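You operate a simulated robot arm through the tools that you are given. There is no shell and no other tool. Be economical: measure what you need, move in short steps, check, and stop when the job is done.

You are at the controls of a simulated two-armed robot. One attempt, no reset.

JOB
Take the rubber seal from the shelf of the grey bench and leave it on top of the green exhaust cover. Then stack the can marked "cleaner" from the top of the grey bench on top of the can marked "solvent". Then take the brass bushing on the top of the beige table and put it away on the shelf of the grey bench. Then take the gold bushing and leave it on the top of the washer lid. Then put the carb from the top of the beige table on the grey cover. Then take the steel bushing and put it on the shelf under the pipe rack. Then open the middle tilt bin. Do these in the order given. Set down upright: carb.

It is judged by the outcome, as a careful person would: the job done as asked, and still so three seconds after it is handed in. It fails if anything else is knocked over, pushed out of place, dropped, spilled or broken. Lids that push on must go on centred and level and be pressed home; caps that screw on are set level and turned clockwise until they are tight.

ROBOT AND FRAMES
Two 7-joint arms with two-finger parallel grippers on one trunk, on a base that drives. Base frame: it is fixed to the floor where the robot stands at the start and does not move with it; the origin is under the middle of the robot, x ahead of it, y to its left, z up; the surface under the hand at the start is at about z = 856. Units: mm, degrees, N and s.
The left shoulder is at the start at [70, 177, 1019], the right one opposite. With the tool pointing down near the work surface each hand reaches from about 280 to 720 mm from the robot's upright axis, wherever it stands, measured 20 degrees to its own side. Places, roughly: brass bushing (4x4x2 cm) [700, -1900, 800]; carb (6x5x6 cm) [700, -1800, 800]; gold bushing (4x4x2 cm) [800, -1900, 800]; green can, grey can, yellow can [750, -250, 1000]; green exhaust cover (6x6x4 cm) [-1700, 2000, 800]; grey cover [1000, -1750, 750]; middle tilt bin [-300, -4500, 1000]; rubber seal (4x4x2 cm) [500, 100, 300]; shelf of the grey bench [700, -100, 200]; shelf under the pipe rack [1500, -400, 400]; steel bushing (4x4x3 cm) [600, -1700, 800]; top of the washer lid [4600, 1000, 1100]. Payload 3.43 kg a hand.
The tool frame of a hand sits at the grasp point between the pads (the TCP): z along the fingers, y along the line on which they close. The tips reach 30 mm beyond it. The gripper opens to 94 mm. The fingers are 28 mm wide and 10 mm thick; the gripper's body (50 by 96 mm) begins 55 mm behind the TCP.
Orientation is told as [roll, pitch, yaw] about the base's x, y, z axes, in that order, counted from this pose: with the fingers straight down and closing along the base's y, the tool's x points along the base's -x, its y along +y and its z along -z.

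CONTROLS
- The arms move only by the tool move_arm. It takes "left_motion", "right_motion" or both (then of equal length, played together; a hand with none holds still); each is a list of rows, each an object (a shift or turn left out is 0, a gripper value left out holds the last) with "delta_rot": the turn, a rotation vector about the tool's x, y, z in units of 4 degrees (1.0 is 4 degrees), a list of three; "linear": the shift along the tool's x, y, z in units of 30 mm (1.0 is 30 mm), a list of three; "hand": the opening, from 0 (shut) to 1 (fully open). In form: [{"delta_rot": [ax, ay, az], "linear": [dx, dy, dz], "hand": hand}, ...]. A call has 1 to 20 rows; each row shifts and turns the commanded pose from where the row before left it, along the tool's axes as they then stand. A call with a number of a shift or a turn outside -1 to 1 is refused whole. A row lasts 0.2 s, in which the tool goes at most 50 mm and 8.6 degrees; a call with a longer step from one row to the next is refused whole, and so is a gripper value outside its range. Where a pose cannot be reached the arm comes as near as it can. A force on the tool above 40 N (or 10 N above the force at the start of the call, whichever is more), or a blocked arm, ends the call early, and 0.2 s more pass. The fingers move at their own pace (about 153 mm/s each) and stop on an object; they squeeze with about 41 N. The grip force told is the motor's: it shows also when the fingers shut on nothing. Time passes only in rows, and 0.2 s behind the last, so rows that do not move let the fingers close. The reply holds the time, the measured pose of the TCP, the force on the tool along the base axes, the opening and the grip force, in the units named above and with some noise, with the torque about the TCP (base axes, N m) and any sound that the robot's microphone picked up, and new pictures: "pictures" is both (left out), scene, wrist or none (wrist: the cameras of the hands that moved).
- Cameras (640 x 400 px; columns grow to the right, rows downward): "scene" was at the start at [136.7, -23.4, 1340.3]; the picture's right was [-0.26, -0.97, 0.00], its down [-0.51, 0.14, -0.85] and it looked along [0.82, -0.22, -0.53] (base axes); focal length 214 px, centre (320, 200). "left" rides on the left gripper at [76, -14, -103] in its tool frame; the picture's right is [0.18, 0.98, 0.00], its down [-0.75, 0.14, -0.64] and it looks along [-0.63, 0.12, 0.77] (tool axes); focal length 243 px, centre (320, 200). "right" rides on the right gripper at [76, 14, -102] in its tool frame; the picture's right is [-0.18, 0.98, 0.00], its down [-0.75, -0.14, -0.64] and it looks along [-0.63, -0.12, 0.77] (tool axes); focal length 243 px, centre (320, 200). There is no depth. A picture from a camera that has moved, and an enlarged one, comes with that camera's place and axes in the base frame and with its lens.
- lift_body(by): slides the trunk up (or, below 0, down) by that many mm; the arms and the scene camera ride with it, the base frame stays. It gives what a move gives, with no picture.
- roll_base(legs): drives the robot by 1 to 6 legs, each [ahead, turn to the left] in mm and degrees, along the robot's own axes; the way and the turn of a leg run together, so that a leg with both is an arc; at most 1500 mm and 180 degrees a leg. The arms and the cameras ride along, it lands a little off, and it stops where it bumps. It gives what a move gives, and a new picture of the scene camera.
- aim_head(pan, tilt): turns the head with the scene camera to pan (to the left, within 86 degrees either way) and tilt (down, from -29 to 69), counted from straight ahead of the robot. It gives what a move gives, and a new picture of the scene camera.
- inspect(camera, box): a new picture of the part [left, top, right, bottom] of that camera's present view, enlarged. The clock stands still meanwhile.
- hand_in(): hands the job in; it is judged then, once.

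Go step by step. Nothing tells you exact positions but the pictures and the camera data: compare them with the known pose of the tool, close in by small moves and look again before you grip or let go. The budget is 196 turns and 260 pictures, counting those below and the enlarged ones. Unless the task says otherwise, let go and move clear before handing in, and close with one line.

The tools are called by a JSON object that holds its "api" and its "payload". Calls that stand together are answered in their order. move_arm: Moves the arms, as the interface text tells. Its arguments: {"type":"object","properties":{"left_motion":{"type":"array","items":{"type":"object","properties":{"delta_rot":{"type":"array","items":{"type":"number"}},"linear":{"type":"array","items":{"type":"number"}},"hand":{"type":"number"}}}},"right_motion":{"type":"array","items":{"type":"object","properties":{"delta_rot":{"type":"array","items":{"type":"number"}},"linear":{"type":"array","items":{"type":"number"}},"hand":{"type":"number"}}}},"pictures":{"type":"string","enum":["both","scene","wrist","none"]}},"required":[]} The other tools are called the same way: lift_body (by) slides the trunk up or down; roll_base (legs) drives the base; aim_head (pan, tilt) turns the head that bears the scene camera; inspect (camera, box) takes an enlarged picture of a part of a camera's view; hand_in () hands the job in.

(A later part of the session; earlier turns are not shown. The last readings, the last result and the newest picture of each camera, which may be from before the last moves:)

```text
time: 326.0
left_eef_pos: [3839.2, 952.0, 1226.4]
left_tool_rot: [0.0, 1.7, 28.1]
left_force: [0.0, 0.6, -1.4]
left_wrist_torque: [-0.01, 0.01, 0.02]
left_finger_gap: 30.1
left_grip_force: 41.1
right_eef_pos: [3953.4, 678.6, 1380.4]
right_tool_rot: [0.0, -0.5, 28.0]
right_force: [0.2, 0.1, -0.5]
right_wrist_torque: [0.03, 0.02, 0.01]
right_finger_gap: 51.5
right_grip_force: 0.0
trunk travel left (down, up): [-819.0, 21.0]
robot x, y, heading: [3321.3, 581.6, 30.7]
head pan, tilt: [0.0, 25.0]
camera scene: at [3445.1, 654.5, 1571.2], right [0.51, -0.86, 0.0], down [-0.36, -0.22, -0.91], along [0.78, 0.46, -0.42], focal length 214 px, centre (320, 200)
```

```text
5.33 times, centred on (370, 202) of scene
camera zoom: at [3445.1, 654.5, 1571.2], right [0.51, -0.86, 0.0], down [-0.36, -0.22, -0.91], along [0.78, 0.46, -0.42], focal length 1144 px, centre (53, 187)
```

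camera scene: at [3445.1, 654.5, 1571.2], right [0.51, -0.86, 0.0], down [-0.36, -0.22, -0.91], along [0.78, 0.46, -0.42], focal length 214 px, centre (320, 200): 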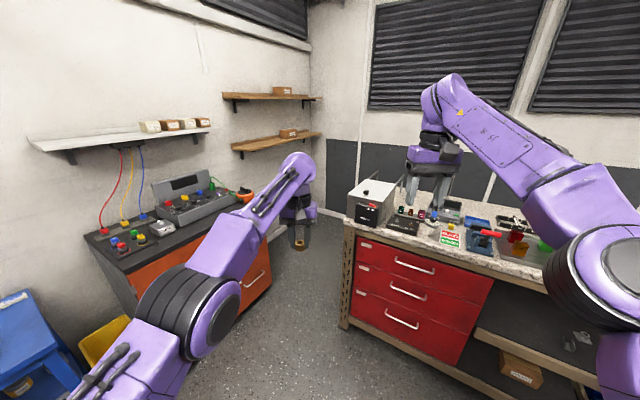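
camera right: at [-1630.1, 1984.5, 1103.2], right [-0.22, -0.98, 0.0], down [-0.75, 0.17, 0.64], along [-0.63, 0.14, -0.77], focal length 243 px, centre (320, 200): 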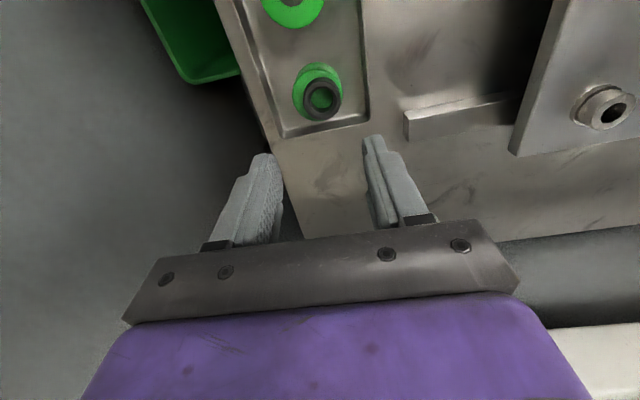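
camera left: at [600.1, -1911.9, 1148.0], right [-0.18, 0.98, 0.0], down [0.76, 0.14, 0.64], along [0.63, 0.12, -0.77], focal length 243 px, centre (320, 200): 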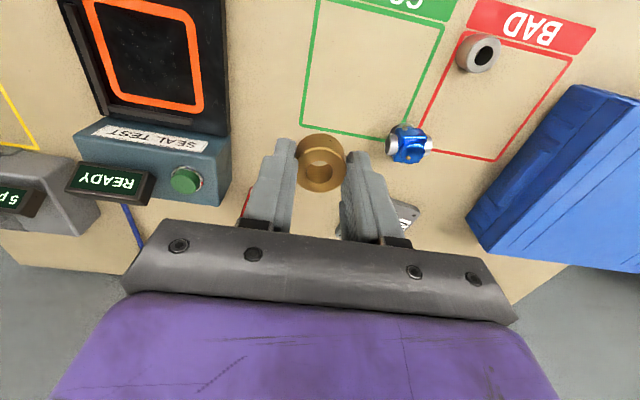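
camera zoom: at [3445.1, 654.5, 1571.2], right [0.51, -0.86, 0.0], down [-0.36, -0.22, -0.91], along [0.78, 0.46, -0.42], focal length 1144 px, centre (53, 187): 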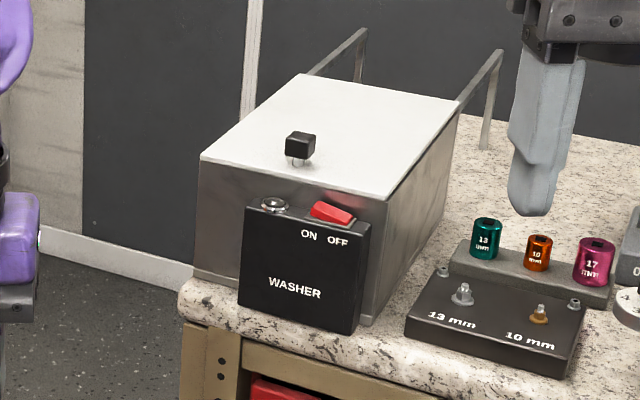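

The lid is flat white at z ≈ 1100 (x 4460–4770, y 880–1076), with a knob near its front. I'll stand so that the left hand comes above its clear rear part.

{"api": "roll_base", "payload": {"legs": [[0, -6.3], [746, 0], [0, -24.4]]}}

{"api": "inspect", "payload": {"camera": "left", "box": [0, 0, 640, 400]}}

```text
time: 331.8
left_eef_pos: [4638.9, 947.8, 1225.9]
left_tool_rot: [0.0, 1.7, -2.5]
left_force: [1.1, 0.6, -1.4]
left_wrist_torque: [-0.02, -0.02, -0.01]
left_finger_gap: 30.2
left_grip_force: 41.0
right_eef_pos: [4597.0, 652.3, 1380.9]
right_tool_rot: [-0.1, -0.5, -2.8]
right_force: [-0.1, -0.3, 0.7]
right_wrist_torque: [-0.01, 0.02, 0.02]
right_finger_gap: 51.8
right_grip_force: 0.1
trunk travel left (down, up): [-819.0, 21.0]
robot x, y, heading: [4004.3, 891.5, -0.0]
head pan, tilt: [0.0, 25.0]
camera scene: at [4147.7, 891.8, 1571.2], right [0.0, -1.0, 0.0], down [-0.42, 0.0, -0.91], along [0.91, 0.0, -0.42], focal length 214 px, centre (320, 200)
```

scene: 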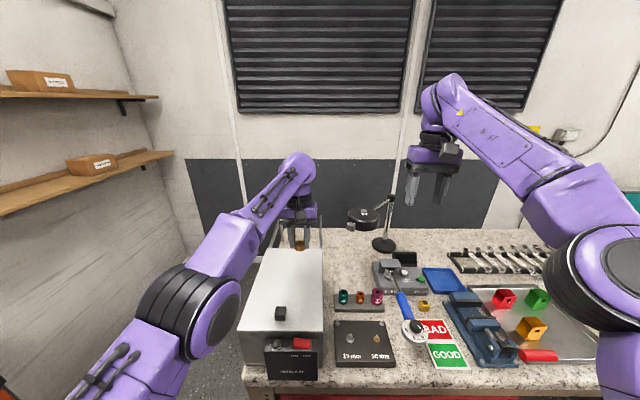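

```text
1.00 times, centred on (320, 200) of left (not enlarged: the box is as wide or as high as the picture)
camera zoom: at [4564.8, 936.7, 1331.1], right [-0.14, 0.99, 0.01], down [0.78, 0.11, 0.62], along [0.61, 0.09, -0.78], focal length 243 px, centre (320, 200)
```

zoom: 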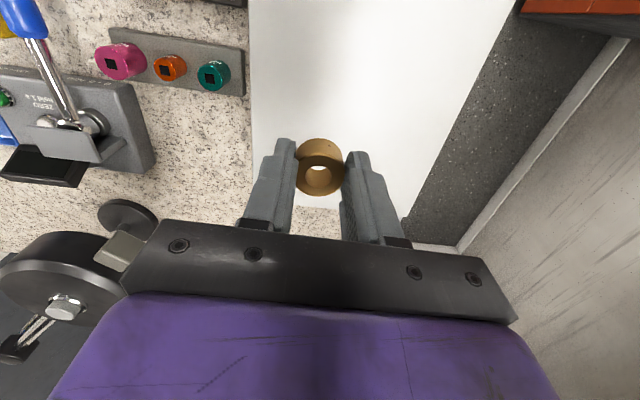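

The bushing hangs over the lid. I'll centre it at y ≈ 985, level the tool, and lower.

{"api": "move_arm", "payload": {"left_motion": [{"linear": [0.1, 0.6, 0], "delta_rot": [0, -0.42, 0]}, {"linear": [0.05, 0.6, 0]}, {"linear": [0, 0, 0.8]}, {"linear": [0, 0, 0.8]}, {"linear": [0, 0, 0.6]}, {}], "pictures": "both"}}

```text
time: 333.2
left_eef_pos: [4637.4, 981.8, 1160.3]
left_tool_rot: [0.1, 0.0, -2.5]
left_force: [0.4, -0.6, -1.0]
left_wrist_torque: [0.05, -0.02, 0.02]
left_finger_gap: 30.5
left_grip_force: 41.2
right_eef_pos: [4596.6, 650.0, 1379.8]
right_tool_rot: [0.0, -0.5, -2.6]
right_force: [-0.1, 0.1, 0.7]
right_wrist_torque: [0.02, 0.03, 0.02]
right_finger_gap: 51.8
right_grip_force: 0.1
trunk travel left (down, up): [-819.0, 21.0]
robot x, y, heading: [4005.9, 886.0, 0.1]
head pan, tilt: [0.0, 25.0]
camera scene: at [4147.9, 889.8, 1571.2], right [0.0, -1.0, 0.0], down [-0.42, 0.0, -0.91], along [0.91, 0.0, -0.42], focal length 214 px, centre (320, 200)
camera left: at [4559.4, 971.4, 1263.2], right [-0.14, 0.99, 0.0], down [0.76, 0.11, 0.64], along [0.64, 0.09, -0.77], focal length 243 px, centre (320, 200)
```

scene: 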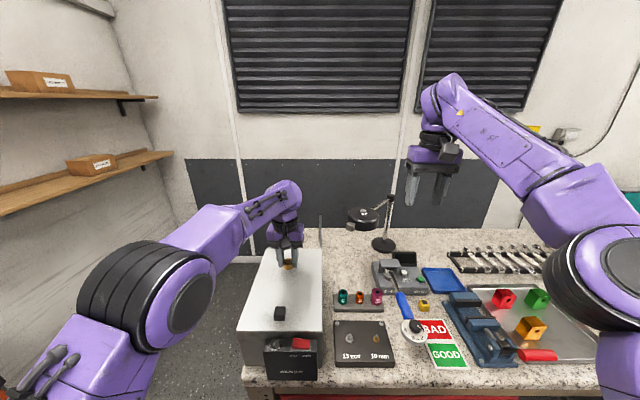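
left: 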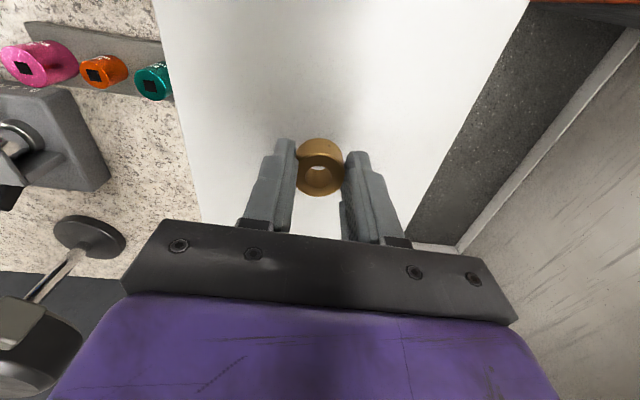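

Good position. I'll creep down to contact.

{"api": "move_arm", "payload": {"left_motion": [{"linear": [0, 0, 0.3]}, {"linear": [0, 0, 0.2]}, {"linear": [0, 0, 0.1]}, {"linear": [0, 0, 0.1]}, {"linear": [0, 0, 0.08]}, {"linear": [0, 0, 0.08]}, {"linear": [0, 0, 0.08]}, {"linear": [0, 0, 0.08]}], "pictures": "none"}}

{"api": "inspect", "payload": {"camera": "scene", "box": [250, 215, 330, 275]}}

```text
time: 335.0
left_eef_pos: [4633.3, 981.7, 1133.3]
left_tool_rot: [0.1, -0.3, -2.5]
left_force: [6.5, 1.8, 26.3]
left_wrist_torque: [0.04, -0.37, 0.0]
left_finger_gap: 30.8
left_grip_force: 41.0
right_eef_pos: [4593.7, 651.8, 1382.2]
right_tool_rot: [0.1, -0.6, -2.7]
right_force: [-0.2, 0.6, -0.2]
right_wrist_torque: [-0.01, 0.02, 0.0]
right_finger_gap: 51.7
right_grip_force: 0.1
trunk travel left (down, up): [-819.0, 21.0]
robot x, y, heading: [4003.3, 889.0, 0.1]
head pan, tilt: [0.0, 25.0]
```

```text
6.67 times, centred on (290, 245) of scene
camera zoom: at [4144.5, 890.6, 1571.8], right [0.0, -1.0, 0.0], down [-0.42, 0.0, -0.91], along [0.91, 0.0, -0.42], focal length 1430 px, centre (520, -100)
```

zoom: 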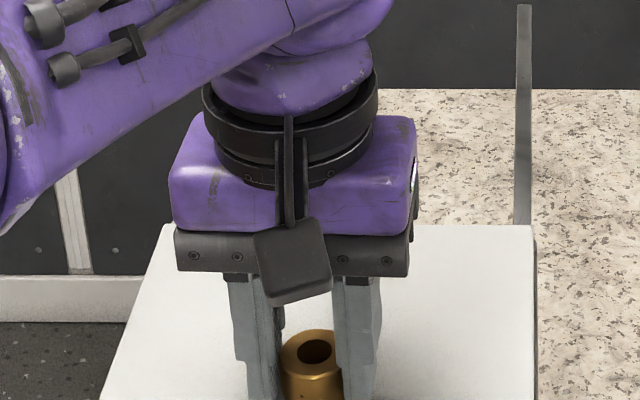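

In contact with the lid at z ≈ 1099. I'll ease off, release, and rise.

{"api": "move_arm", "payload": {"left_motion": [{"linear": [0, 0, -0.06]}, {"hand": 0.42}, {"hand": 0.5}, {"hand": 0.55}, {"linear": [0, 0, -0.4]}, {"linear": [0, 0, -0.8]}, {"linear": [0, 0, -0.8]}, {"linear": [0.3, 0, -0.8]}, {"linear": [0.7, 0, -0.6]}], "pictures": "wrist"}}

```text
time: 337.0
left_eef_pos: [4601.8, 982.4, 1235.8]
left_tool_rot: [0.1, -0.1, -2.6]
left_force: [0.4, 0.3, 0.7]
left_wrist_torque: [0.01, -0.02, -0.01]
left_finger_gap: 51.6
left_grip_force: 0.0
right_eef_pos: [4593.2, 650.9, 1382.2]
right_tool_rot: [0.0, -0.6, -2.6]
right_force: [-0.8, -0.9, 0.4]
right_wrist_torque: [0.04, -0.02, 0.0]
right_finger_gap: 51.9
right_grip_force: 0.1
trunk travel left (down, up): [-819.0, 21.0]
robot x, y, heading: [4001.0, 888.7, -0.1]
head pan, tilt: [0.0, 25.0]
camera left: at [4525.6, 972.2, 1338.8], right [-0.14, 0.99, 0.0], down [0.76, 0.11, 0.64], along [0.64, 0.09, -0.77], focal length 243 px, centre (320, 200)
```

left: 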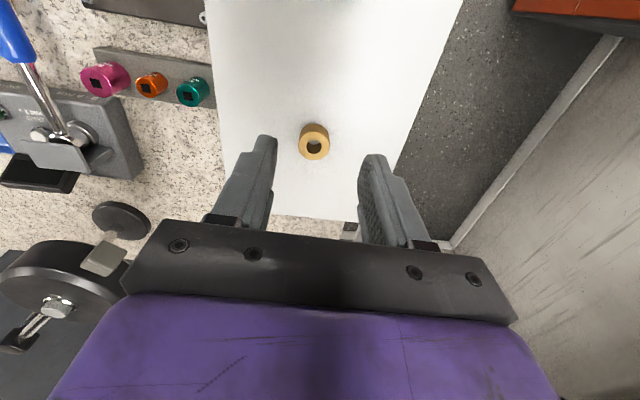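

The gold bushing rests on the washer lid. I'll back away and return toward the doors.

{"api": "roll_base", "payload": {"legs": [[-500, 0], [0, -141.2], [1244, 0], [0, 37.6], [1193, 0]]}}

```text
time: 359.2
left_eef_pos: [2195.2, -1678.9, 1234.3]
left_tool_rot: [0.1, 0.1, -105.9]
left_force: [-0.1, -0.9, 0.7]
left_wrist_torque: [0.0, -0.03, 0.02]
left_finger_gap: 51.7
left_grip_force: 0.0
right_eef_pos: [1874.9, -1592.9, 1379.9]
right_tool_rot: [0.1, -0.5, -106.2]
right_force: [0.0, 0.2, 0.3]
right_wrist_torque: [-0.02, 0.0, 0.01]
right_finger_gap: 51.6
right_grip_force: 0.0
trunk travel left (down, up): [-819.0, 21.0]
robot x, y, heading: [2247.2, -1075.5, -103.4]
head pan, tilt: [0.0, 25.0]
camera scene: at [2211.9, -1211.3, 1571.3], right [-0.97, 0.23, 0.0], down [0.1, 0.41, -0.91], along [-0.21, -0.88, -0.42], focal length 214 px, centre (320, 200)
```

scene: 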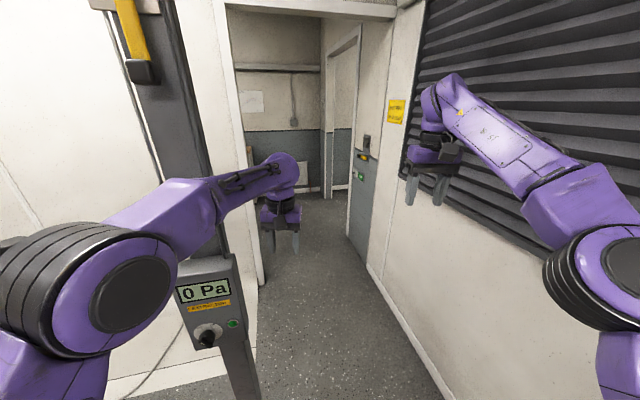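

The path to the door is clear. I'll stretch the left arm a little and continue, then align with the opening.

{"api": "move_arm", "payload": {"left_motion": [{"linear": [-0.8, 0, 0.9]}, {"linear": [-0.8, 0, 0.9]}, {"linear": [-0.4, 0, 0.9]}, {"linear": [0, 0, 0.9]}], "pictures": "none"}}

{"api": "roll_base", "payload": {"legs": [[0, -8.4], [1000, 0], [0, 21.8]]}}

```text
time: 360.2
left_eef_pos: [2177.5, -1738.5, 1127.7]
left_tool_rot: [0.1, -0.1, -105.8]
left_force: [-0.6, -0.2, 0.1]
left_wrist_torque: [0.03, -0.01, 0.01]
left_finger_gap: 51.8
left_grip_force: 0.0
right_eef_pos: [1874.6, -1593.6, 1380.2]
right_tool_rot: [0.0, -0.5, -106.3]
right_force: [-0.3, 0.7, 0.6]
right_wrist_torque: [0.01, 0.0, -0.01]
right_finger_gap: 51.9
right_grip_force: 0.1
trunk travel left (down, up): [-819.0, 21.0]
robot x, y, heading: [2245.2, -1073.5, -103.4]
head pan, tilt: [0.0, 25.0]
```

```text
time: 362.3
left_eef_pos: [2057.3, -1776.0, 1146.2]
left_tool_rot: [0.3, -1.4, -114.3]
left_force: [0.7, 0.8, 0.9]
left_wrist_torque: [-0.11, -0.01, -0.01]
left_finger_gap: 51.7
left_grip_force: 0.1
right_eef_pos: [1782.3, -1583.8, 1398.2]
right_tool_rot: [0.1, -1.9, -114.3]
right_force: [1.4, 0.4, 0.9]
right_wrist_torque: [-0.11, 0.02, 0.02]
right_finger_gap: 51.7
right_grip_force: 0.1
trunk travel left (down, up): [-819.0, 21.0]
robot x, y, heading: [2215.4, -1146.7, -111.8]
head pan, tilt: [0.0, 25.0]
stopped in leg 2: the robot was blocked; the commanded pose is now the measured one
camera scene: at [2168.5, -1263.3, 1573.1], right [-0.93, 0.37, 0.0], down [0.15, 0.38, -0.91], along [-0.34, -0.85, -0.41], focal length 214 px, centre (320, 200)
```

scene: 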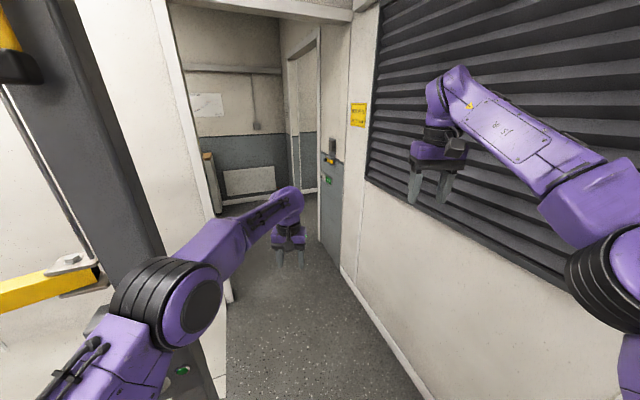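

The base touched something again, likely the brown crate by the post. I'll look down-left before moving.

{"api": "aim_head", "payload": {"pan": 60, "tilt": 60}}

{"api": "aim_head", "payload": {"pan": -60, "tilt": 60}}

```text
time: 363.6
left_eef_pos: [2053.9, -1788.3, 1136.0]
left_tool_rot: [0.1, -0.6, -114.2]
left_force: [-0.4, 0.7, -0.7]
left_wrist_torque: [-0.01, 0.01, 0.0]
left_finger_gap: 51.7
left_grip_force: 0.1
right_eef_pos: [1776.7, -1599.2, 1390.6]
right_tool_rot: [-0.1, -1.2, -114.5]
right_force: [-0.7, 0.7, 0.3]
right_wrist_torque: [-0.03, 0.0, 0.01]
right_finger_gap: 51.5
right_grip_force: 0.1
trunk travel left (down, up): [-819.0, 21.0]
robot x, y, heading: [2218.2, -1147.7, -111.7]
head pan, tilt: [60.0, 60.0]
camera scene: at [2238.5, -1245.2, 1521.4], right [-0.79, -0.62, 0.0], down [-0.54, 0.68, -0.5], along [0.31, -0.39, -0.87], focal length 214 px, centre (320, 200)
```

scene: 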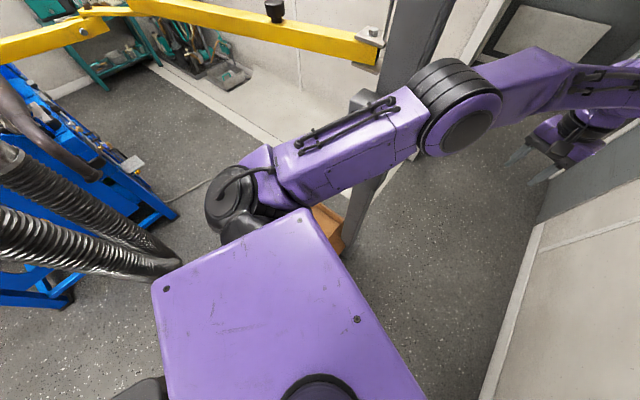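

```text
time: 365.6
left_eef_pos: [2053.0, -1789.4, 1133.4]
left_tool_rot: [0.1, -0.5, -114.2]
left_force: [0.4, 0.3, 0.9]
left_wrist_torque: [0.01, -0.01, -0.01]
left_finger_gap: 51.9
left_grip_force: 0.1
right_eef_pos: [1776.8, -1601.5, 1387.3]
right_tool_rot: [0.0, -1.1, -114.5]
right_force: [-0.1, -0.2, -0.1]
right_wrist_torque: [0.02, -0.01, 0.01]
right_finger_gap: 51.5
right_grip_force: 0.1
trunk travel left (down, up): [-819.0, 21.0]
robot x, y, heading: [2214.8, -1149.7, -112.0]
head pan, tilt: [-60.0, 60.0]
camera scene: at [2130.3, -1204.8, 1521.2], right [-0.14, 0.99, 0.0], down [0.86, 0.12, -0.5], along [-0.49, -0.07, -0.87], focal length 214 px, centre (320, 200)
```

scene: 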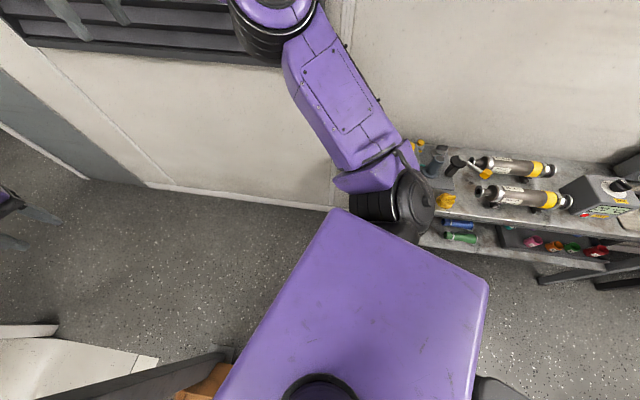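

The base had touched the crate's corner; the crate still sits by the post. I'll back away and take a line through the middle of the gap between crate and table.

{"api": "roll_base", "payload": {"legs": [[-200, 0], [0, -29.7], [200, 0], [0, 18.7], [300, 0], [0, 23]]}}

{"api": "aim_head", "payload": {"pan": 50, "tilt": 50}}

```text
time: 373.7
left_eef_pos: [1929.1, -2008.2, 1135.2]
left_tool_rot: [0.1, -0.5, -102.9]
left_force: [0.5, -0.2, 0.3]
left_wrist_torque: [0.01, -0.01, 0.02]
left_finger_gap: 51.9
left_grip_force: 0.1
right_eef_pos: [1619.7, -1877.6, 1388.5]
right_tool_rot: [0.0, -1.2, -103.0]
right_force: [-0.7, -0.4, 0.2]
right_wrist_torque: [-0.03, -0.02, 0.0]
right_finger_gap: 51.9
right_grip_force: 0.0
trunk travel left (down, up): [-819.0, 21.0]
robot x, y, heading: [1959.7, -1350.1, -100.5]
head pan, tilt: [-60.0, 60.0]
camera scene: at [1887.9, -1418.8, 1521.2], right [-0.33, 0.94, 0.0], down [0.82, 0.29, -0.5], along [-0.47, -0.17, -0.87], focal length 214 px, centre (320, 200)
```

scene: 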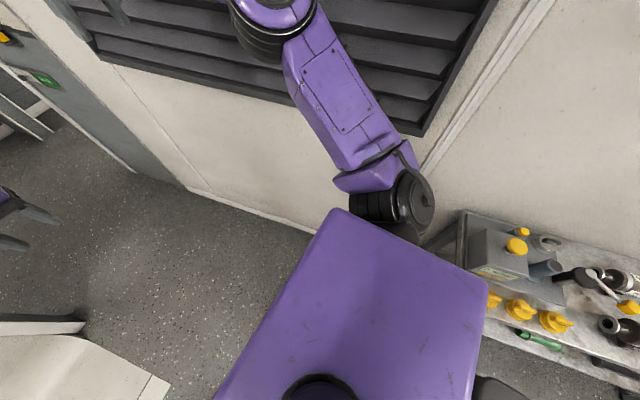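

```text
time: 375.6
left_eef_pos: [1928.5, -2009.1, 1133.7]
left_tool_rot: [0.1, -0.6, -103.0]
left_force: [0.6, -0.8, -0.6]
left_wrist_torque: [-0.02, 0.03, 0.0]
left_finger_gap: 51.7
left_grip_force: 0.0
right_eef_pos: [1620.3, -1877.8, 1388.4]
right_tool_rot: [-0.1, -1.1, -103.0]
right_force: [0.5, 0.3, 0.0]
right_wrist_torque: [0.04, -0.03, 0.02]
right_finger_gap: 51.8
right_grip_force: 0.1
trunk travel left (down, up): [-819.0, 21.0]
robot x, y, heading: [1961.3, -1348.3, -100.3]
head pan, tilt: [50.0, 50.0]
camera scene: at [2001.0, -1457.0, 1533.7], right [-0.77, -0.64, 0.0], down [-0.49, 0.59, -0.64], along [0.41, -0.5, -0.77], focal length 214 px, centre (320, 200)
```

scene: 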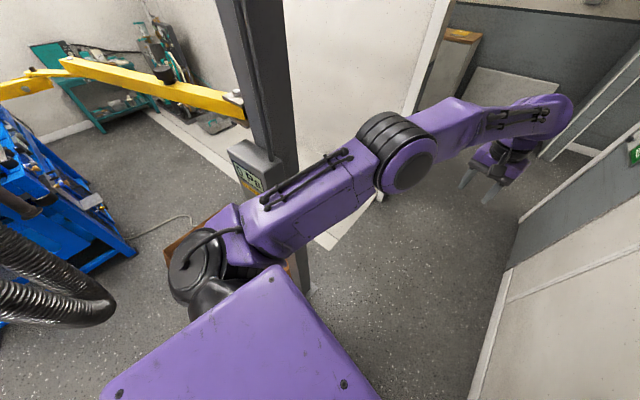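

Clear of the crate. I'll proceed through the cell door into the control room and turn toward the workshop.

{"api": "roll_base", "payload": {"legs": [[640, 0], [0, 10.3], [1000, 0], [945, 0], [0, -90]]}}

{"api": "aim_head", "payload": {"pan": 0, "tilt": 25}}

```text
time: 393.1
left_eef_pos: [1164.8, -4009.0, 1133.7]
left_tool_rot: [0.1, -0.7, 176.5]
left_force: [0.6, -0.2, -0.4]
left_wrist_torque: [0.01, -0.04, -0.01]
left_finger_gap: 51.7
left_grip_force: 0.1
right_eef_pos: [1243.6, -3683.4, 1387.9]
right_tool_rot: [0.0, -1.1, 176.4]
right_force: [0.6, 0.0, -0.3]
right_wrist_torque: [-0.03, 0.0, -0.04]
right_finger_gap: 51.7
right_grip_force: 0.1
trunk travel left (down, up): [-819.0, 21.0]
robot x, y, heading: [1822.4, -3932.9, 178.7]
head pan, tilt: [50.0, 50.0]
camera scene: at [1721.3, -3990.7, 1533.7], right [-0.75, 0.66, 0.0], down [0.5, 0.58, -0.64], along [-0.42, -0.48, -0.77], focal length 214 px, centre (320, 200)
```

scene: 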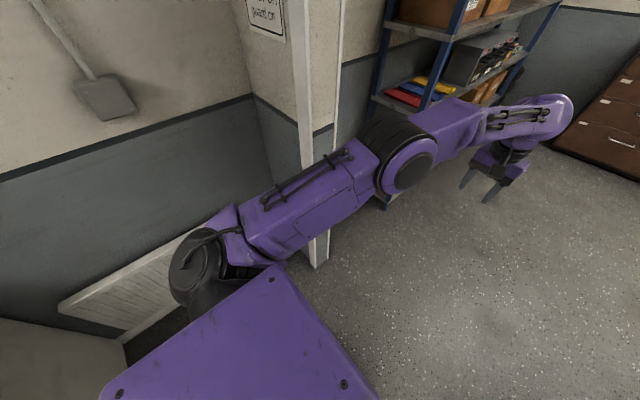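

```text
time: 394.3
left_eef_pos: [1164.8, -4010.3, 1133.7]
left_tool_rot: [0.1, -0.6, 176.5]
left_force: [0.3, -0.8, 0.1]
left_wrist_torque: [0.03, -0.03, 0.03]
left_finger_gap: 52.0
left_grip_force: 0.1
right_eef_pos: [1243.2, -3683.8, 1387.9]
right_tool_rot: [0.0, -1.1, 176.4]
right_force: [0.5, -0.2, 0.0]
right_wrist_torque: [-0.02, -0.01, 0.01]
right_finger_gap: 51.7
right_grip_force: 0.0
trunk travel left (down, up): [-819.0, 21.0]
robot x, y, heading: [1820.3, -3933.8, 179.0]
head pan, tilt: [0.0, 25.0]
camera scene: at [1679.8, -3930.8, 1571.2], right [0.02, 1.0, 0.0], down [0.42, -0.01, -0.91], along [-0.91, 0.02, -0.42], focal length 214 px, centre (320, 200)
```

scene: 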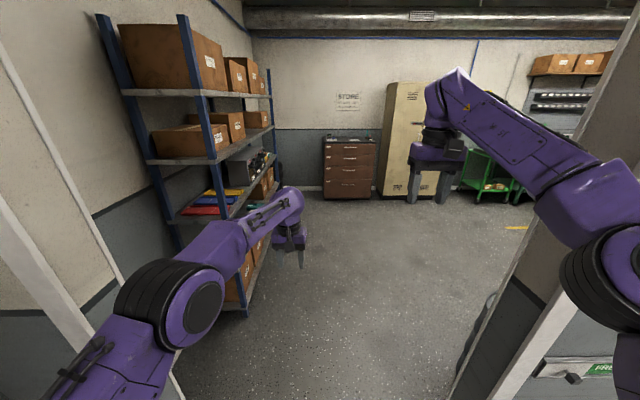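

The way out is clear. I'll drive back through the workshop door and round to the front of the beige table.

{"api": "roll_base", "payload": {"legs": [[1300, 0], [0, -65.4], [1150, 0], [1030, 0], [0, -113.6]]}}

{"api": "lift_body", "payload": {"by": -200}}

{"api": "aim_head", "payload": {"pan": 0, "tilt": 35}}

```text
time: 418.8
left_eef_pos: [360.3, -1833.8, 1134.0]
left_tool_rot: [0.1, -0.7, -4.4]
left_force: [1.0, -0.4, -0.3]
left_wrist_torque: [0.02, 0.0, 0.03]
left_finger_gap: 51.7
left_grip_force: 0.0
right_eef_pos: [276.6, -2157.9, 1387.4]
right_tool_rot: [0.0, -1.1, -4.4]
right_force: [0.6, 0.8, -1.2]
right_wrist_torque: [0.02, -0.01, 0.01]
right_finger_gap: 52.3
right_grip_force: 0.1
trunk travel left (down, up): [-819.0, 21.0]
robot x, y, heading: [-297.2, -1900.4, -1.9]
head pan, tilt: [0.0, 25.0]
camera scene: at [-156.1, -1904.8, 1571.2], right [-0.03, -1.0, 0.0], down [-0.42, 0.01, -0.91], along [0.91, -0.03, -0.42], focal length 214 px, centre (320, 200)
```

scene: 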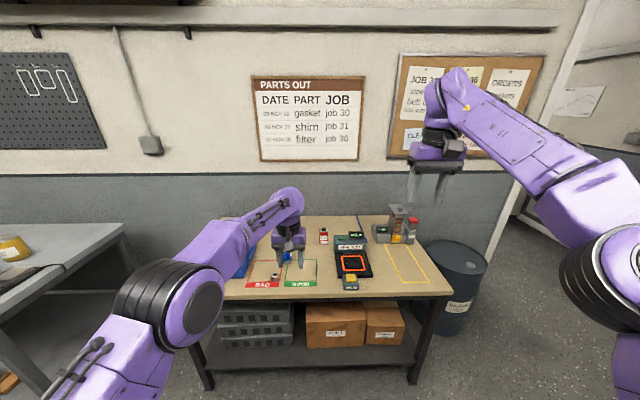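

```text
time: 420.9
left_eef_pos: [359.6, -1832.9, 934.3]
left_tool_rot: [0.1, -0.6, -4.3]
left_force: [0.0, -0.1, 0.2]
left_wrist_torque: [-0.03, -0.05, 0.02]
left_finger_gap: 51.6
left_grip_force: 0.1
right_eef_pos: [275.7, -2158.2, 1188.1]
right_tool_rot: [0.0, -1.1, -4.4]
right_force: [0.9, 0.1, -0.1]
right_wrist_torque: [-0.03, -0.01, -0.03]
right_finger_gap: 51.8
right_grip_force: 0.0
trunk travel left (down, up): [-619.0, 221.0]
robot x, y, heading: [-299.5, -1901.7, -2.0]
head pan, tilt: [0.0, 25.0]
```

```text
time: 421.6
left_eef_pos: [361.4, -1833.9, 934.1]
left_tool_rot: [0.1, -0.6, -4.3]
left_force: [0.0, -0.3, 0.7]
left_wrist_torque: [-0.03, 0.03, -0.02]
left_finger_gap: 51.7
left_grip_force: 0.0
right_eef_pos: [277.6, -2157.2, 1188.5]
right_tool_rot: [0.0, -1.1, -4.3]
right_force: [-0.5, 0.2, 0.1]
right_wrist_torque: [0.02, -0.01, -0.02]
right_finger_gap: 51.6
right_grip_force: 0.0
trunk travel left (down, up): [-619.0, 221.0]
robot x, y, heading: [-299.8, -1899.0, -2.0]
head pan, tilt: [0.0, 35.0]
camera scene: at [-160.3, -1904.9, 1355.5], right [-0.03, -1.0, 0.0], down [-0.57, 0.02, -0.82], along [0.82, -0.03, -0.57], focal length 214 px, centre (320, 200)
```

scene: 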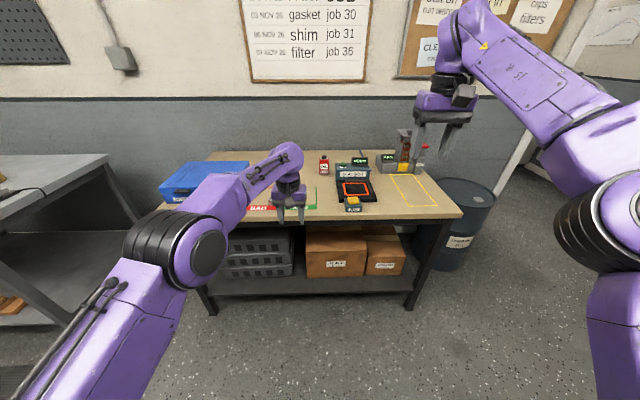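

I'll retract and lift the left hand a bit, then drive up to the table.

{"api": "move_arm", "payload": {"left_motion": [{"linear": [1, 0, -0.5], "hand": 1, "delta_rot": [0, 0.16, 0]}, {"linear": [1, 0, -0.5]}, {"linear": [1, 0, -0.5]}, {"linear": [1, 0, -0.5]}, {"linear": [1, 0, -0.5]}], "pictures": "none"}}

{"api": "roll_base", "payload": {"legs": [[535, 2]]}}

{"api": "inspect", "payload": {"camera": "left", "box": [0, 0, 640, 400]}}

{"api": "inspect", "payload": {"camera": "scene", "box": [200, 180, 340, 300]}}

```text
time: 422.8
left_eef_pos: [210.1, -1820.9, 1011.1]
left_tool_rot: [0.1, -0.1, -4.3]
left_force: [-0.8, -0.3, 0.4]
left_wrist_torque: [0.03, 0.01, -0.01]
left_finger_gap: 94.2
left_grip_force: 0.0
right_eef_pos: [274.4, -2157.4, 1188.4]
right_tool_rot: [0.1, -1.1, -4.4]
right_force: [0.5, -0.6, 0.1]
right_wrist_torque: [0.02, -0.01, -0.03]
right_finger_gap: 51.5
right_grip_force: 0.1
trunk travel left (down, up): [-619.0, 221.0]
robot x, y, heading: [-298.6, -1899.6, -1.7]
head pan, tilt: [0.0, 35.0]
```

```text
time: 426.0
left_eef_pos: [746.5, -1806.7, 1009.4]
left_tool_rot: [0.1, 0.1, -1.9]
left_force: [-0.1, -1.1, 0.3]
left_wrist_torque: [0.03, 0.01, -0.02]
left_finger_gap: 94.1
left_grip_force: 0.1
right_eef_pos: [826.5, -2139.1, 1188.9]
right_tool_rot: [0.1, -1.1, -2.0]
right_force: [0.2, -0.2, 0.7]
right_wrist_torque: [-0.02, -0.01, 0.0]
right_finger_gap: 51.8
right_grip_force: 0.1
trunk travel left (down, up): [-619.0, 221.0]
robot x, y, heading: [240.4, -1903.8, 0.3]
head pan, tilt: [0.0, 35.0]
camera scene: at [378.4, -1905.4, 1355.5], right [0.01, -1.0, 0.0], down [-0.57, -0.01, -0.82], along [0.82, 0.01, -0.57], focal length 214 px, centre (320, 200)
```

scene: 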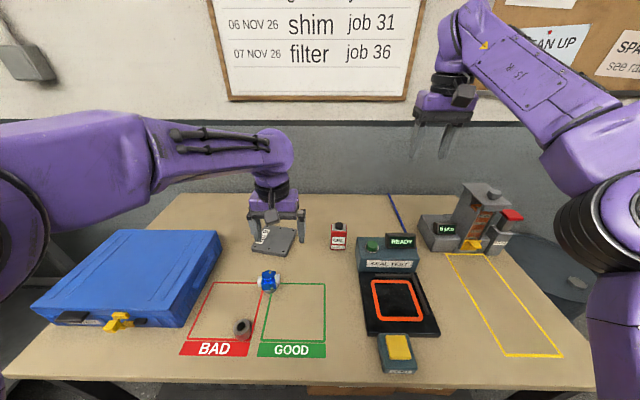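

```text
1.00 times, centred on (320, 200) of left (not enlarged: the box is as wide or as high as the picture)
camera zoom: at [669.1, -1818.4, 1113.0], right [-0.15, 0.99, 0.0], down [0.76, 0.12, 0.64], along [0.63, 0.1, -0.77], focal length 243 px, centre (320, 200)
```

zoom: 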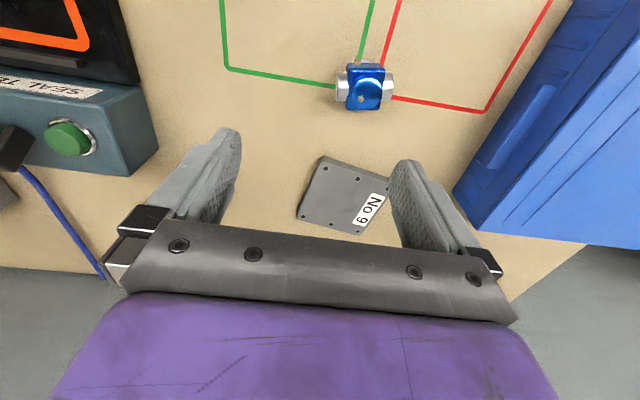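

```text
3.33 times, centred on (270, 240) of scene
camera zoom: at [378.4, -1905.4, 1355.5], right [0.01, -1.0, 0.0], down [-0.57, -0.01, -0.82], along [0.82, 0.01, -0.57], focal length 715 px, centre (487, 67)
```

zoom: 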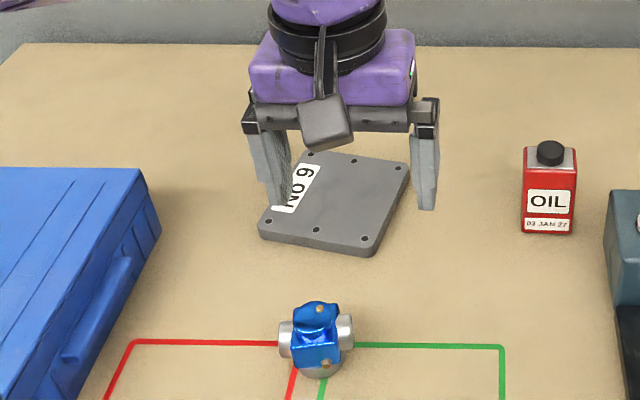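

The carb stands upright on its flange at about [735, -1760], with its side tubes turned ~11° from the y axis. I'll turn the hand to match and move above it.

{"api": "move_arm", "payload": {"left_motion": [{"linear": [0.09, 0.39, 0.6], "delta_rot": [0, 0, -0.78]}, {"linear": [0.09, 0.39, 0.6], "delta_rot": [0, 0, -0.78]}, {"linear": [0.09, 0.39, 0.6], "delta_rot": [0, 0, -0.78]}, {"linear": [0.09, 0.39, 0.6], "delta_rot": [0, 0, -0.78]}, {}], "pictures": "wrist"}}

{"api": "inspect", "payload": {"camera": "left", "box": [240, 50, 420, 200]}}

```text
time: 427.2
left_eef_pos: [733.3, -1760.7, 938.7]
left_tool_rot: [0.2, 0.1, 10.7]
left_force: [-0.6, 0.4, 0.1]
left_wrist_torque: [0.0, 0.0, 0.03]
left_finger_gap: 94.3
left_grip_force: 0.1
right_eef_pos: [825.5, -2141.0, 1187.8]
right_tool_rot: [0.0, -1.2, -2.0]
right_force: [-0.5, -0.8, -0.2]
right_wrist_torque: [-0.03, 0.02, -0.01]
right_finger_gap: 51.9
right_grip_force: 0.0
trunk travel left (down, up): [-619.0, 221.0]
robot x, y, heading: [242.3, -1907.2, 0.2]
head pan, tilt: [0.0, 35.0]
camera left: at [660.2, -1788.4, 1040.9], right [-0.36, 0.93, 0.0], down [0.71, 0.28, 0.64], along [0.6, 0.23, -0.77], focal length 243 px, centre (320, 200)
```

left: 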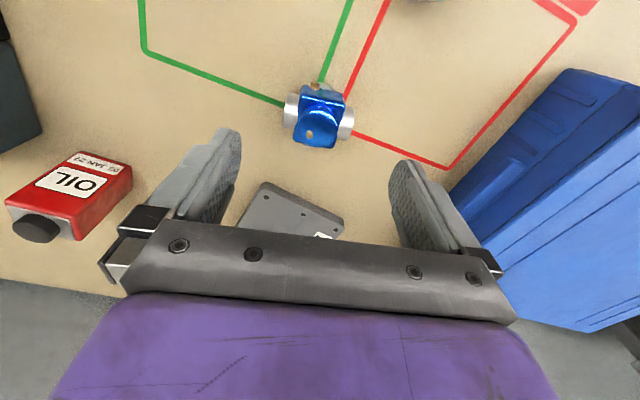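

```text
2.67 times, centred on (330, 125) of left
camera zoom: at [660.2, -1788.4, 1040.9], right [-0.36, 0.93, 0.0], down [0.71, 0.28, 0.64], along [0.6, 0.23, -0.77], focal length 647 px, centre (293, 400)
```

zoom: 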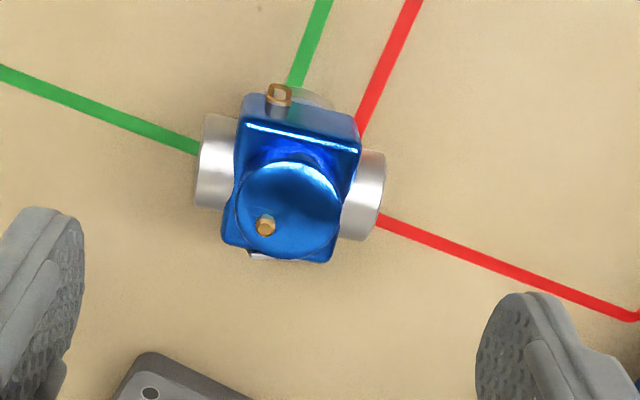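

The carb axis is at about 8°, centre [736.5, -1761]. Small correction, then I'll descend around it.

{"api": "move_arm", "payload": {"left_motion": [{"linear": [-0.1, 0, 0.6], "delta_rot": [0, 0, 0.6]}, {"linear": [0, 0, 0.8]}, {"linear": [0, 0, 0.8]}, {"linear": [0, 0, 0.7]}, {"linear": [0, 0, 0.4]}, {}], "pictures": "both"}}

```text
time: 428.6
left_eef_pos: [735.9, -1760.6, 838.7]
left_tool_rot: [0.2, 0.1, 8.2]
left_force: [-0.6, -0.3, 0.3]
left_wrist_torque: [0.0, 0.03, 0.01]
left_finger_gap: 93.8
left_grip_force: 0.1
right_eef_pos: [826.2, -2140.7, 1188.3]
right_tool_rot: [0.0, -1.1, -2.0]
right_force: [0.8, -0.4, 0.4]
right_wrist_torque: [0.01, 0.0, 0.02]
right_finger_gap: 51.7
right_grip_force: 0.0
trunk travel left (down, up): [-619.0, 221.0]
robot x, y, heading: [238.3, -1910.3, 0.5]
head pan, tilt: [0.0, 35.0]
camera scene: at [378.3, -1905.4, 1355.5], right [0.01, -1.0, 0.0], down [-0.57, -0.01, -0.82], along [0.82, 0.01, -0.57], focal length 214 px, centre (320, 200)
camera left: at [661.7, -1784.3, 941.5], right [-0.32, 0.95, 0.0], down [0.73, 0.25, 0.64], along [0.61, 0.21, -0.77], focal length 243 px, centre (320, 200)
```

scene: 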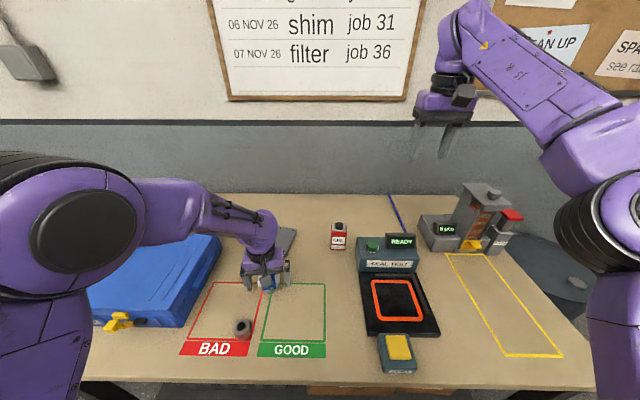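
left: 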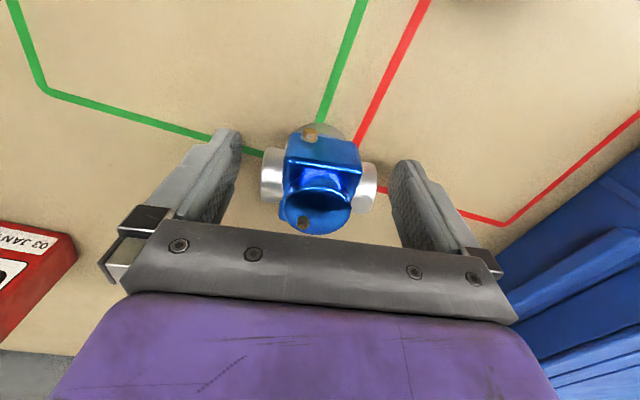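

The carb is well between the fingers, tube ends facing the pads. I'll close and lift a little.

{"api": "move_arm", "payload": {"left_motion": [{"hand": 0.75}, {"hand": 0.6}, {"hand": 0.45}, {"hand": 0.4}, {"hand": 0.4}, {"linear": [0, 0, -0.5]}, {"linear": [0, 0, -0.8]}], "pictures": "wrist"}}

```text
time: 430.2
left_eef_pos: [735.8, -1760.3, 881.0]
left_tool_rot: [0.1, 0.1, 8.2]
left_force: [-0.3, 0.3, -2.5]
left_wrist_torque: [-0.01, -0.01, 0.0]
left_finger_gap: 61.9
left_grip_force: 40.7
right_eef_pos: [825.3, -2139.0, 1187.4]
right_tool_rot: [0.0, -1.1, -2.1]
right_force: [0.0, -0.4, 0.1]
right_wrist_torque: [0.0, 0.0, 0.01]
right_finger_gap: 51.7
right_grip_force: 0.0
trunk travel left (down, up): [-619.0, 221.0]
robot x, y, heading: [240.7, -1905.1, 0.5]
head pan, tilt: [0.0, 35.0]
camera left: at [661.5, -1784.4, 982.7], right [-0.32, 0.95, 0.0], down [0.73, 0.25, 0.64], along [0.61, 0.21, -0.77], focal length 243 px, centre (320, 200)
```

left: 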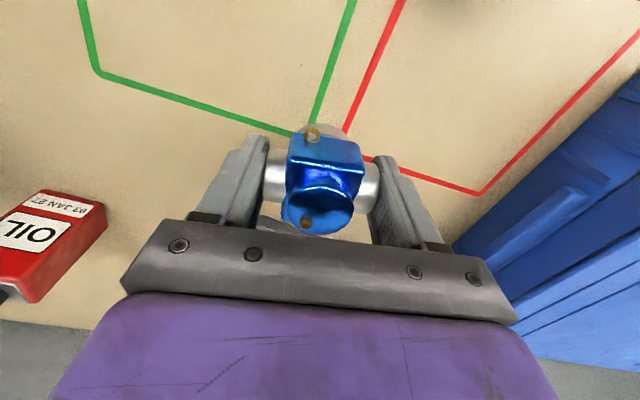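

Held firmly. The grey cover's centre is at about [912, -1742], so I'll carry the carb over it.

{"api": "move_arm", "payload": {"left_motion": [{"linear": [-0.4, 0, -0.6]}, {"linear": [-0.8, -0.036, -0.2]}, {"linear": [-0.8, -0.036, 0]}, {"linear": [-0.8, -0.036, 0]}, {"linear": [-0.8, -0.036, 0]}, {"linear": [-0.8, -0.036, 0]}, {"linear": [-0.8, -0.036, 0]}, {"linear": [-0.4, -0.03, 0]}, {}], "pictures": "both"}}

{"api": "inspect", "payload": {"camera": "scene", "box": [230, 190, 320, 260]}}

```text
time: 432.2
left_eef_pos: [904.0, -1742.8, 901.1]
left_tool_rot: [0.1, 0.1, 8.3]
left_force: [-0.5, 0.2, -1.3]
left_wrist_torque: [0.0, 0.04, -0.02]
left_finger_gap: 61.8
left_grip_force: 41.4
right_eef_pos: [824.3, -2139.8, 1187.5]
right_tool_rot: [0.0, -1.2, -2.0]
right_force: [-0.5, 0.8, -0.4]
right_wrist_torque: [0.02, -0.01, 0.01]
right_finger_gap: 51.9
right_grip_force: 0.0
trunk travel left (down, up): [-619.0, 221.0]
robot x, y, heading: [236.8, -1907.6, 0.5]
head pan, tilt: [0.0, 35.0]
camera scene: at [378.4, -1905.4, 1355.5], right [0.01, -1.0, 0.0], down [-0.57, -0.01, -0.82], along [0.82, 0.01, -0.57], focal length 214 px, centre (320, 200)
camera left: at [829.8, -1768.2, 1004.2], right [-0.32, 0.95, 0.0], down [0.73, 0.25, 0.64], along [0.61, 0.21, -0.77], focal length 243 px, centre (320, 200)
```

scene: 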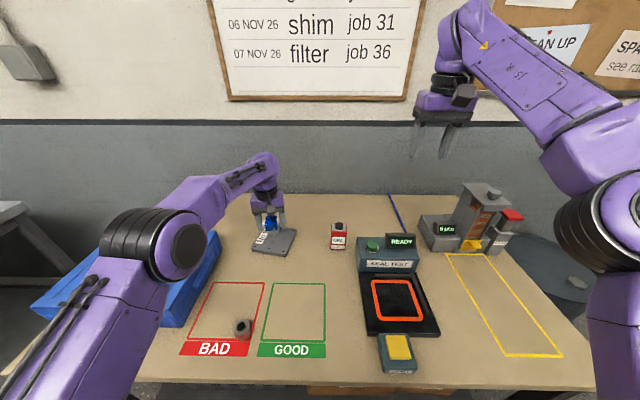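
left: 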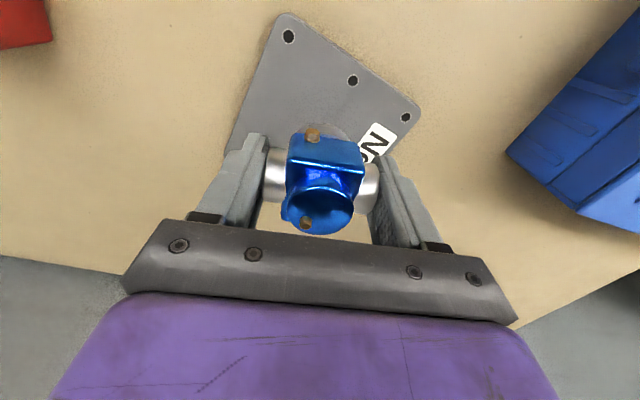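

```text
5.71 times, centred on (275, 225) of scene
camera zoom: at [378.4, -1905.4, 1355.5], right [0.01, -1.0, 0.0], down [-0.57, -0.01, -0.82], along [0.82, 0.01, -0.57], focal length 1226 px, centre (577, 57)
```

zoom: 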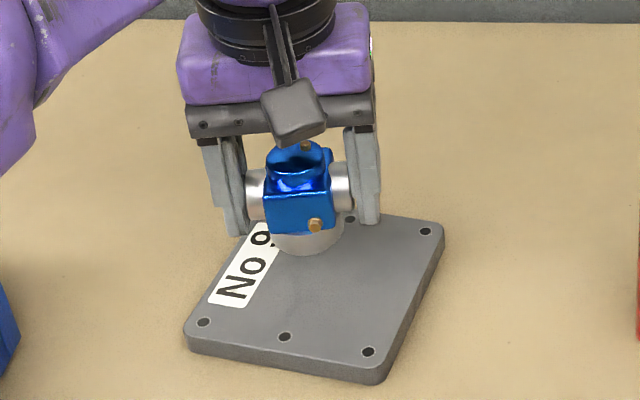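

The carb is over the plate's middle. I'll lower it and creep to contact.

{"api": "move_arm", "payload": {"left_motion": [{"linear": [-0.15, 0, 0.6]}, {"linear": [0, 0, 0.4]}, {"linear": [0, 0, 0.25]}, {"linear": [0, 0, 0.1]}, {"linear": [0, 0, 0.1]}, {"linear": [0, 0, 0.08]}, {"linear": [0, 0, 0.08]}, {"linear": [0, 0, 0.08]}, {}], "pictures": "none"}}

{"api": "inspect", "payload": {"camera": "scene", "box": [230, 190, 320, 260]}}

```text
time: 434.2
left_eef_pos: [907.6, -1742.8, 855.8]
left_tool_rot: [0.1, -0.3, 8.2]
left_force: [5.3, 2.2, 16.6]
left_wrist_torque: [0.13, 0.08, -0.06]
left_finger_gap: 62.0
left_grip_force: 41.3
right_eef_pos: [824.6, -2141.0, 1188.4]
right_tool_rot: [0.0, -1.3, -2.0]
right_force: [0.3, 0.4, -0.3]
right_wrist_torque: [0.01, -0.01, -0.01]
right_finger_gap: 51.6
right_grip_force: 0.1
trunk travel left (down, up): [-619.0, 221.0]
robot x, y, heading: [240.7, -1906.7, 0.3]
head pan, tilt: [0.0, 35.0]
```

```text
5.71 times, centred on (275, 225) of scene
camera zoom: at [376.7, -1906.0, 1355.9], right [0.01, -1.0, 0.0], down [-0.57, -0.01, -0.82], along [0.82, 0.01, -0.57], focal length 1226 px, centre (577, 57)
```

zoom: 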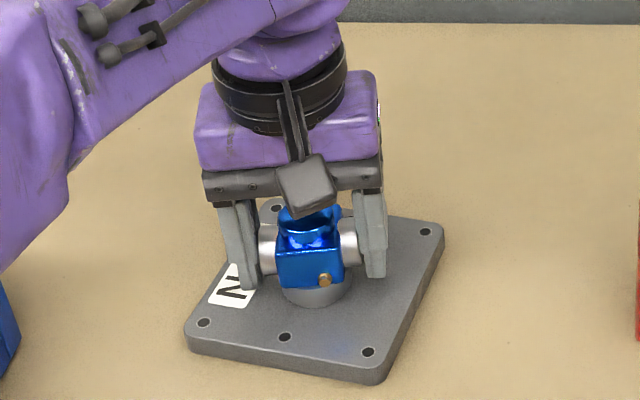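

The carb stands upright on the cover. I'll ease off, release, and rise.

{"api": "move_arm", "payload": {"left_motion": [{"linear": [0, 0, -0.05]}, {"hand": 0.75}, {"hand": 0.8}, {"hand": 0.85}, {"linear": [0, 0, -0.4]}, {"linear": [0, 0, -0.8]}, {"linear": [0, 0, -0.8]}, {"linear": [0, 0, -0.8]}, {"linear": [0.5, 0, -0.8]}, {"linear": [1, 0, 0]}, {"linear": [1, 0, 0]}], "pictures": "wrist"}}

{"api": "inspect", "payload": {"camera": "scene", "box": [200, 190, 340, 350]}}

```text
time: 436.6
left_eef_pos: [832.3, -1754.3, 961.5]
left_tool_rot: [0.1, 0.0, 8.2]
left_force: [0.5, 0.2, 0.8]
left_wrist_torque: [0.0, 0.01, 0.0]
left_finger_gap: 80.0
left_grip_force: 0.1
right_eef_pos: [824.1, -2140.6, 1189.1]
right_tool_rot: [0.1, -1.2, -2.0]
right_force: [0.0, 0.2, -0.9]
right_wrist_torque: [0.0, -0.04, -0.03]
right_finger_gap: 51.5
right_grip_force: 0.1
trunk travel left (down, up): [-619.0, 221.0]
robot x, y, heading: [240.8, -1907.8, 0.4]
head pan, tilt: [0.0, 35.0]
camera left: at [758.3, -1779.3, 1064.1], right [-0.32, 0.95, 0.0], down [0.73, 0.25, 0.64], along [0.61, 0.21, -0.77], focal length 243 px, centre (320, 200)
```

left: 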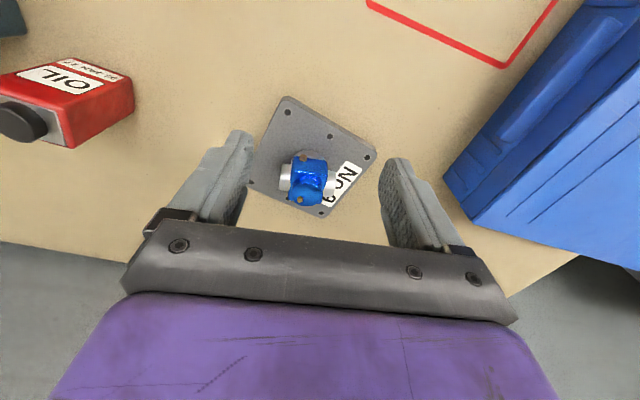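

```text
2.50 times, centred on (270, 270) of scene
camera zoom: at [377.2, -1905.7, 1355.6], right [0.01, -1.0, 0.0], down [-0.57, -0.01, -0.82], along [0.82, 0.01, -0.57], focal length 536 px, centre (445, 25)
```

zoom: 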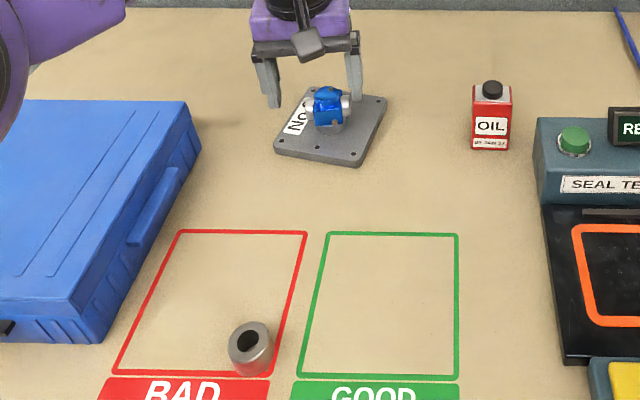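

The carb is set. Next is the steel bushing at about [622, -1717]; I'll move the hand over it.

{"api": "move_arm", "payload": {"left_motion": [{"linear": [0.845, 0.277, 0], "hand": 0.7}, {"linear": [0.845, 0.277, 0]}, {"linear": [0.845, 0.277, 0]}, {"linear": [0.845, 0.277, 0]}, {"linear": [0.845, 0.277, 0]}, {"linear": [0.845, 0.277, 0]}, {"linear": [0.845, 0.277, 0]}, {"linear": [0.845, 0.277, 0]}, {"delta_rot": [0, 0, 1], "linear": [0, 0, 0.4]}, {"delta_rot": [0, 0, 1], "linear": [0, 0, 0.4]}, {}], "pictures": "wrist"}}

```text
time: 439.0
left_eef_pos: [622.8, -1717.2, 937.0]
left_tool_rot: [0.1, 0.0, 0.1]
left_force: [0.0, -0.1, 0.1]
left_wrist_torque: [-0.01, 0.0, -0.01]
left_finger_gap: 66.1
left_grip_force: 0.0
right_eef_pos: [825.5, -2140.1, 1189.2]
right_tool_rot: [0.0, -1.1, -2.1]
right_force: [-0.2, -1.1, 0.0]
right_wrist_torque: [-0.01, -0.02, 0.03]
right_finger_gap: 52.1
right_grip_force: 0.0
trunk travel left (down, up): [-619.0, 221.0]
robot x, y, heading: [240.2, -1909.2, 0.6]
head pan, tilt: [0.0, 35.0]
camera left: at [546.0, -1731.2, 1039.5], right [-0.19, 0.98, 0.0], down [0.75, 0.14, 0.64], along [0.63, 0.12, -0.77], focal length 243 px, centre (320, 200)
```

left: 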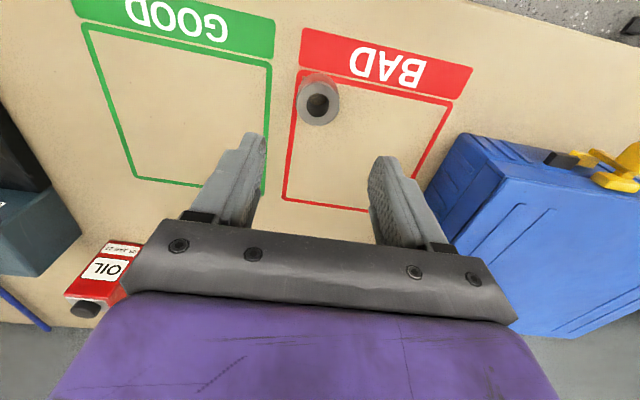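

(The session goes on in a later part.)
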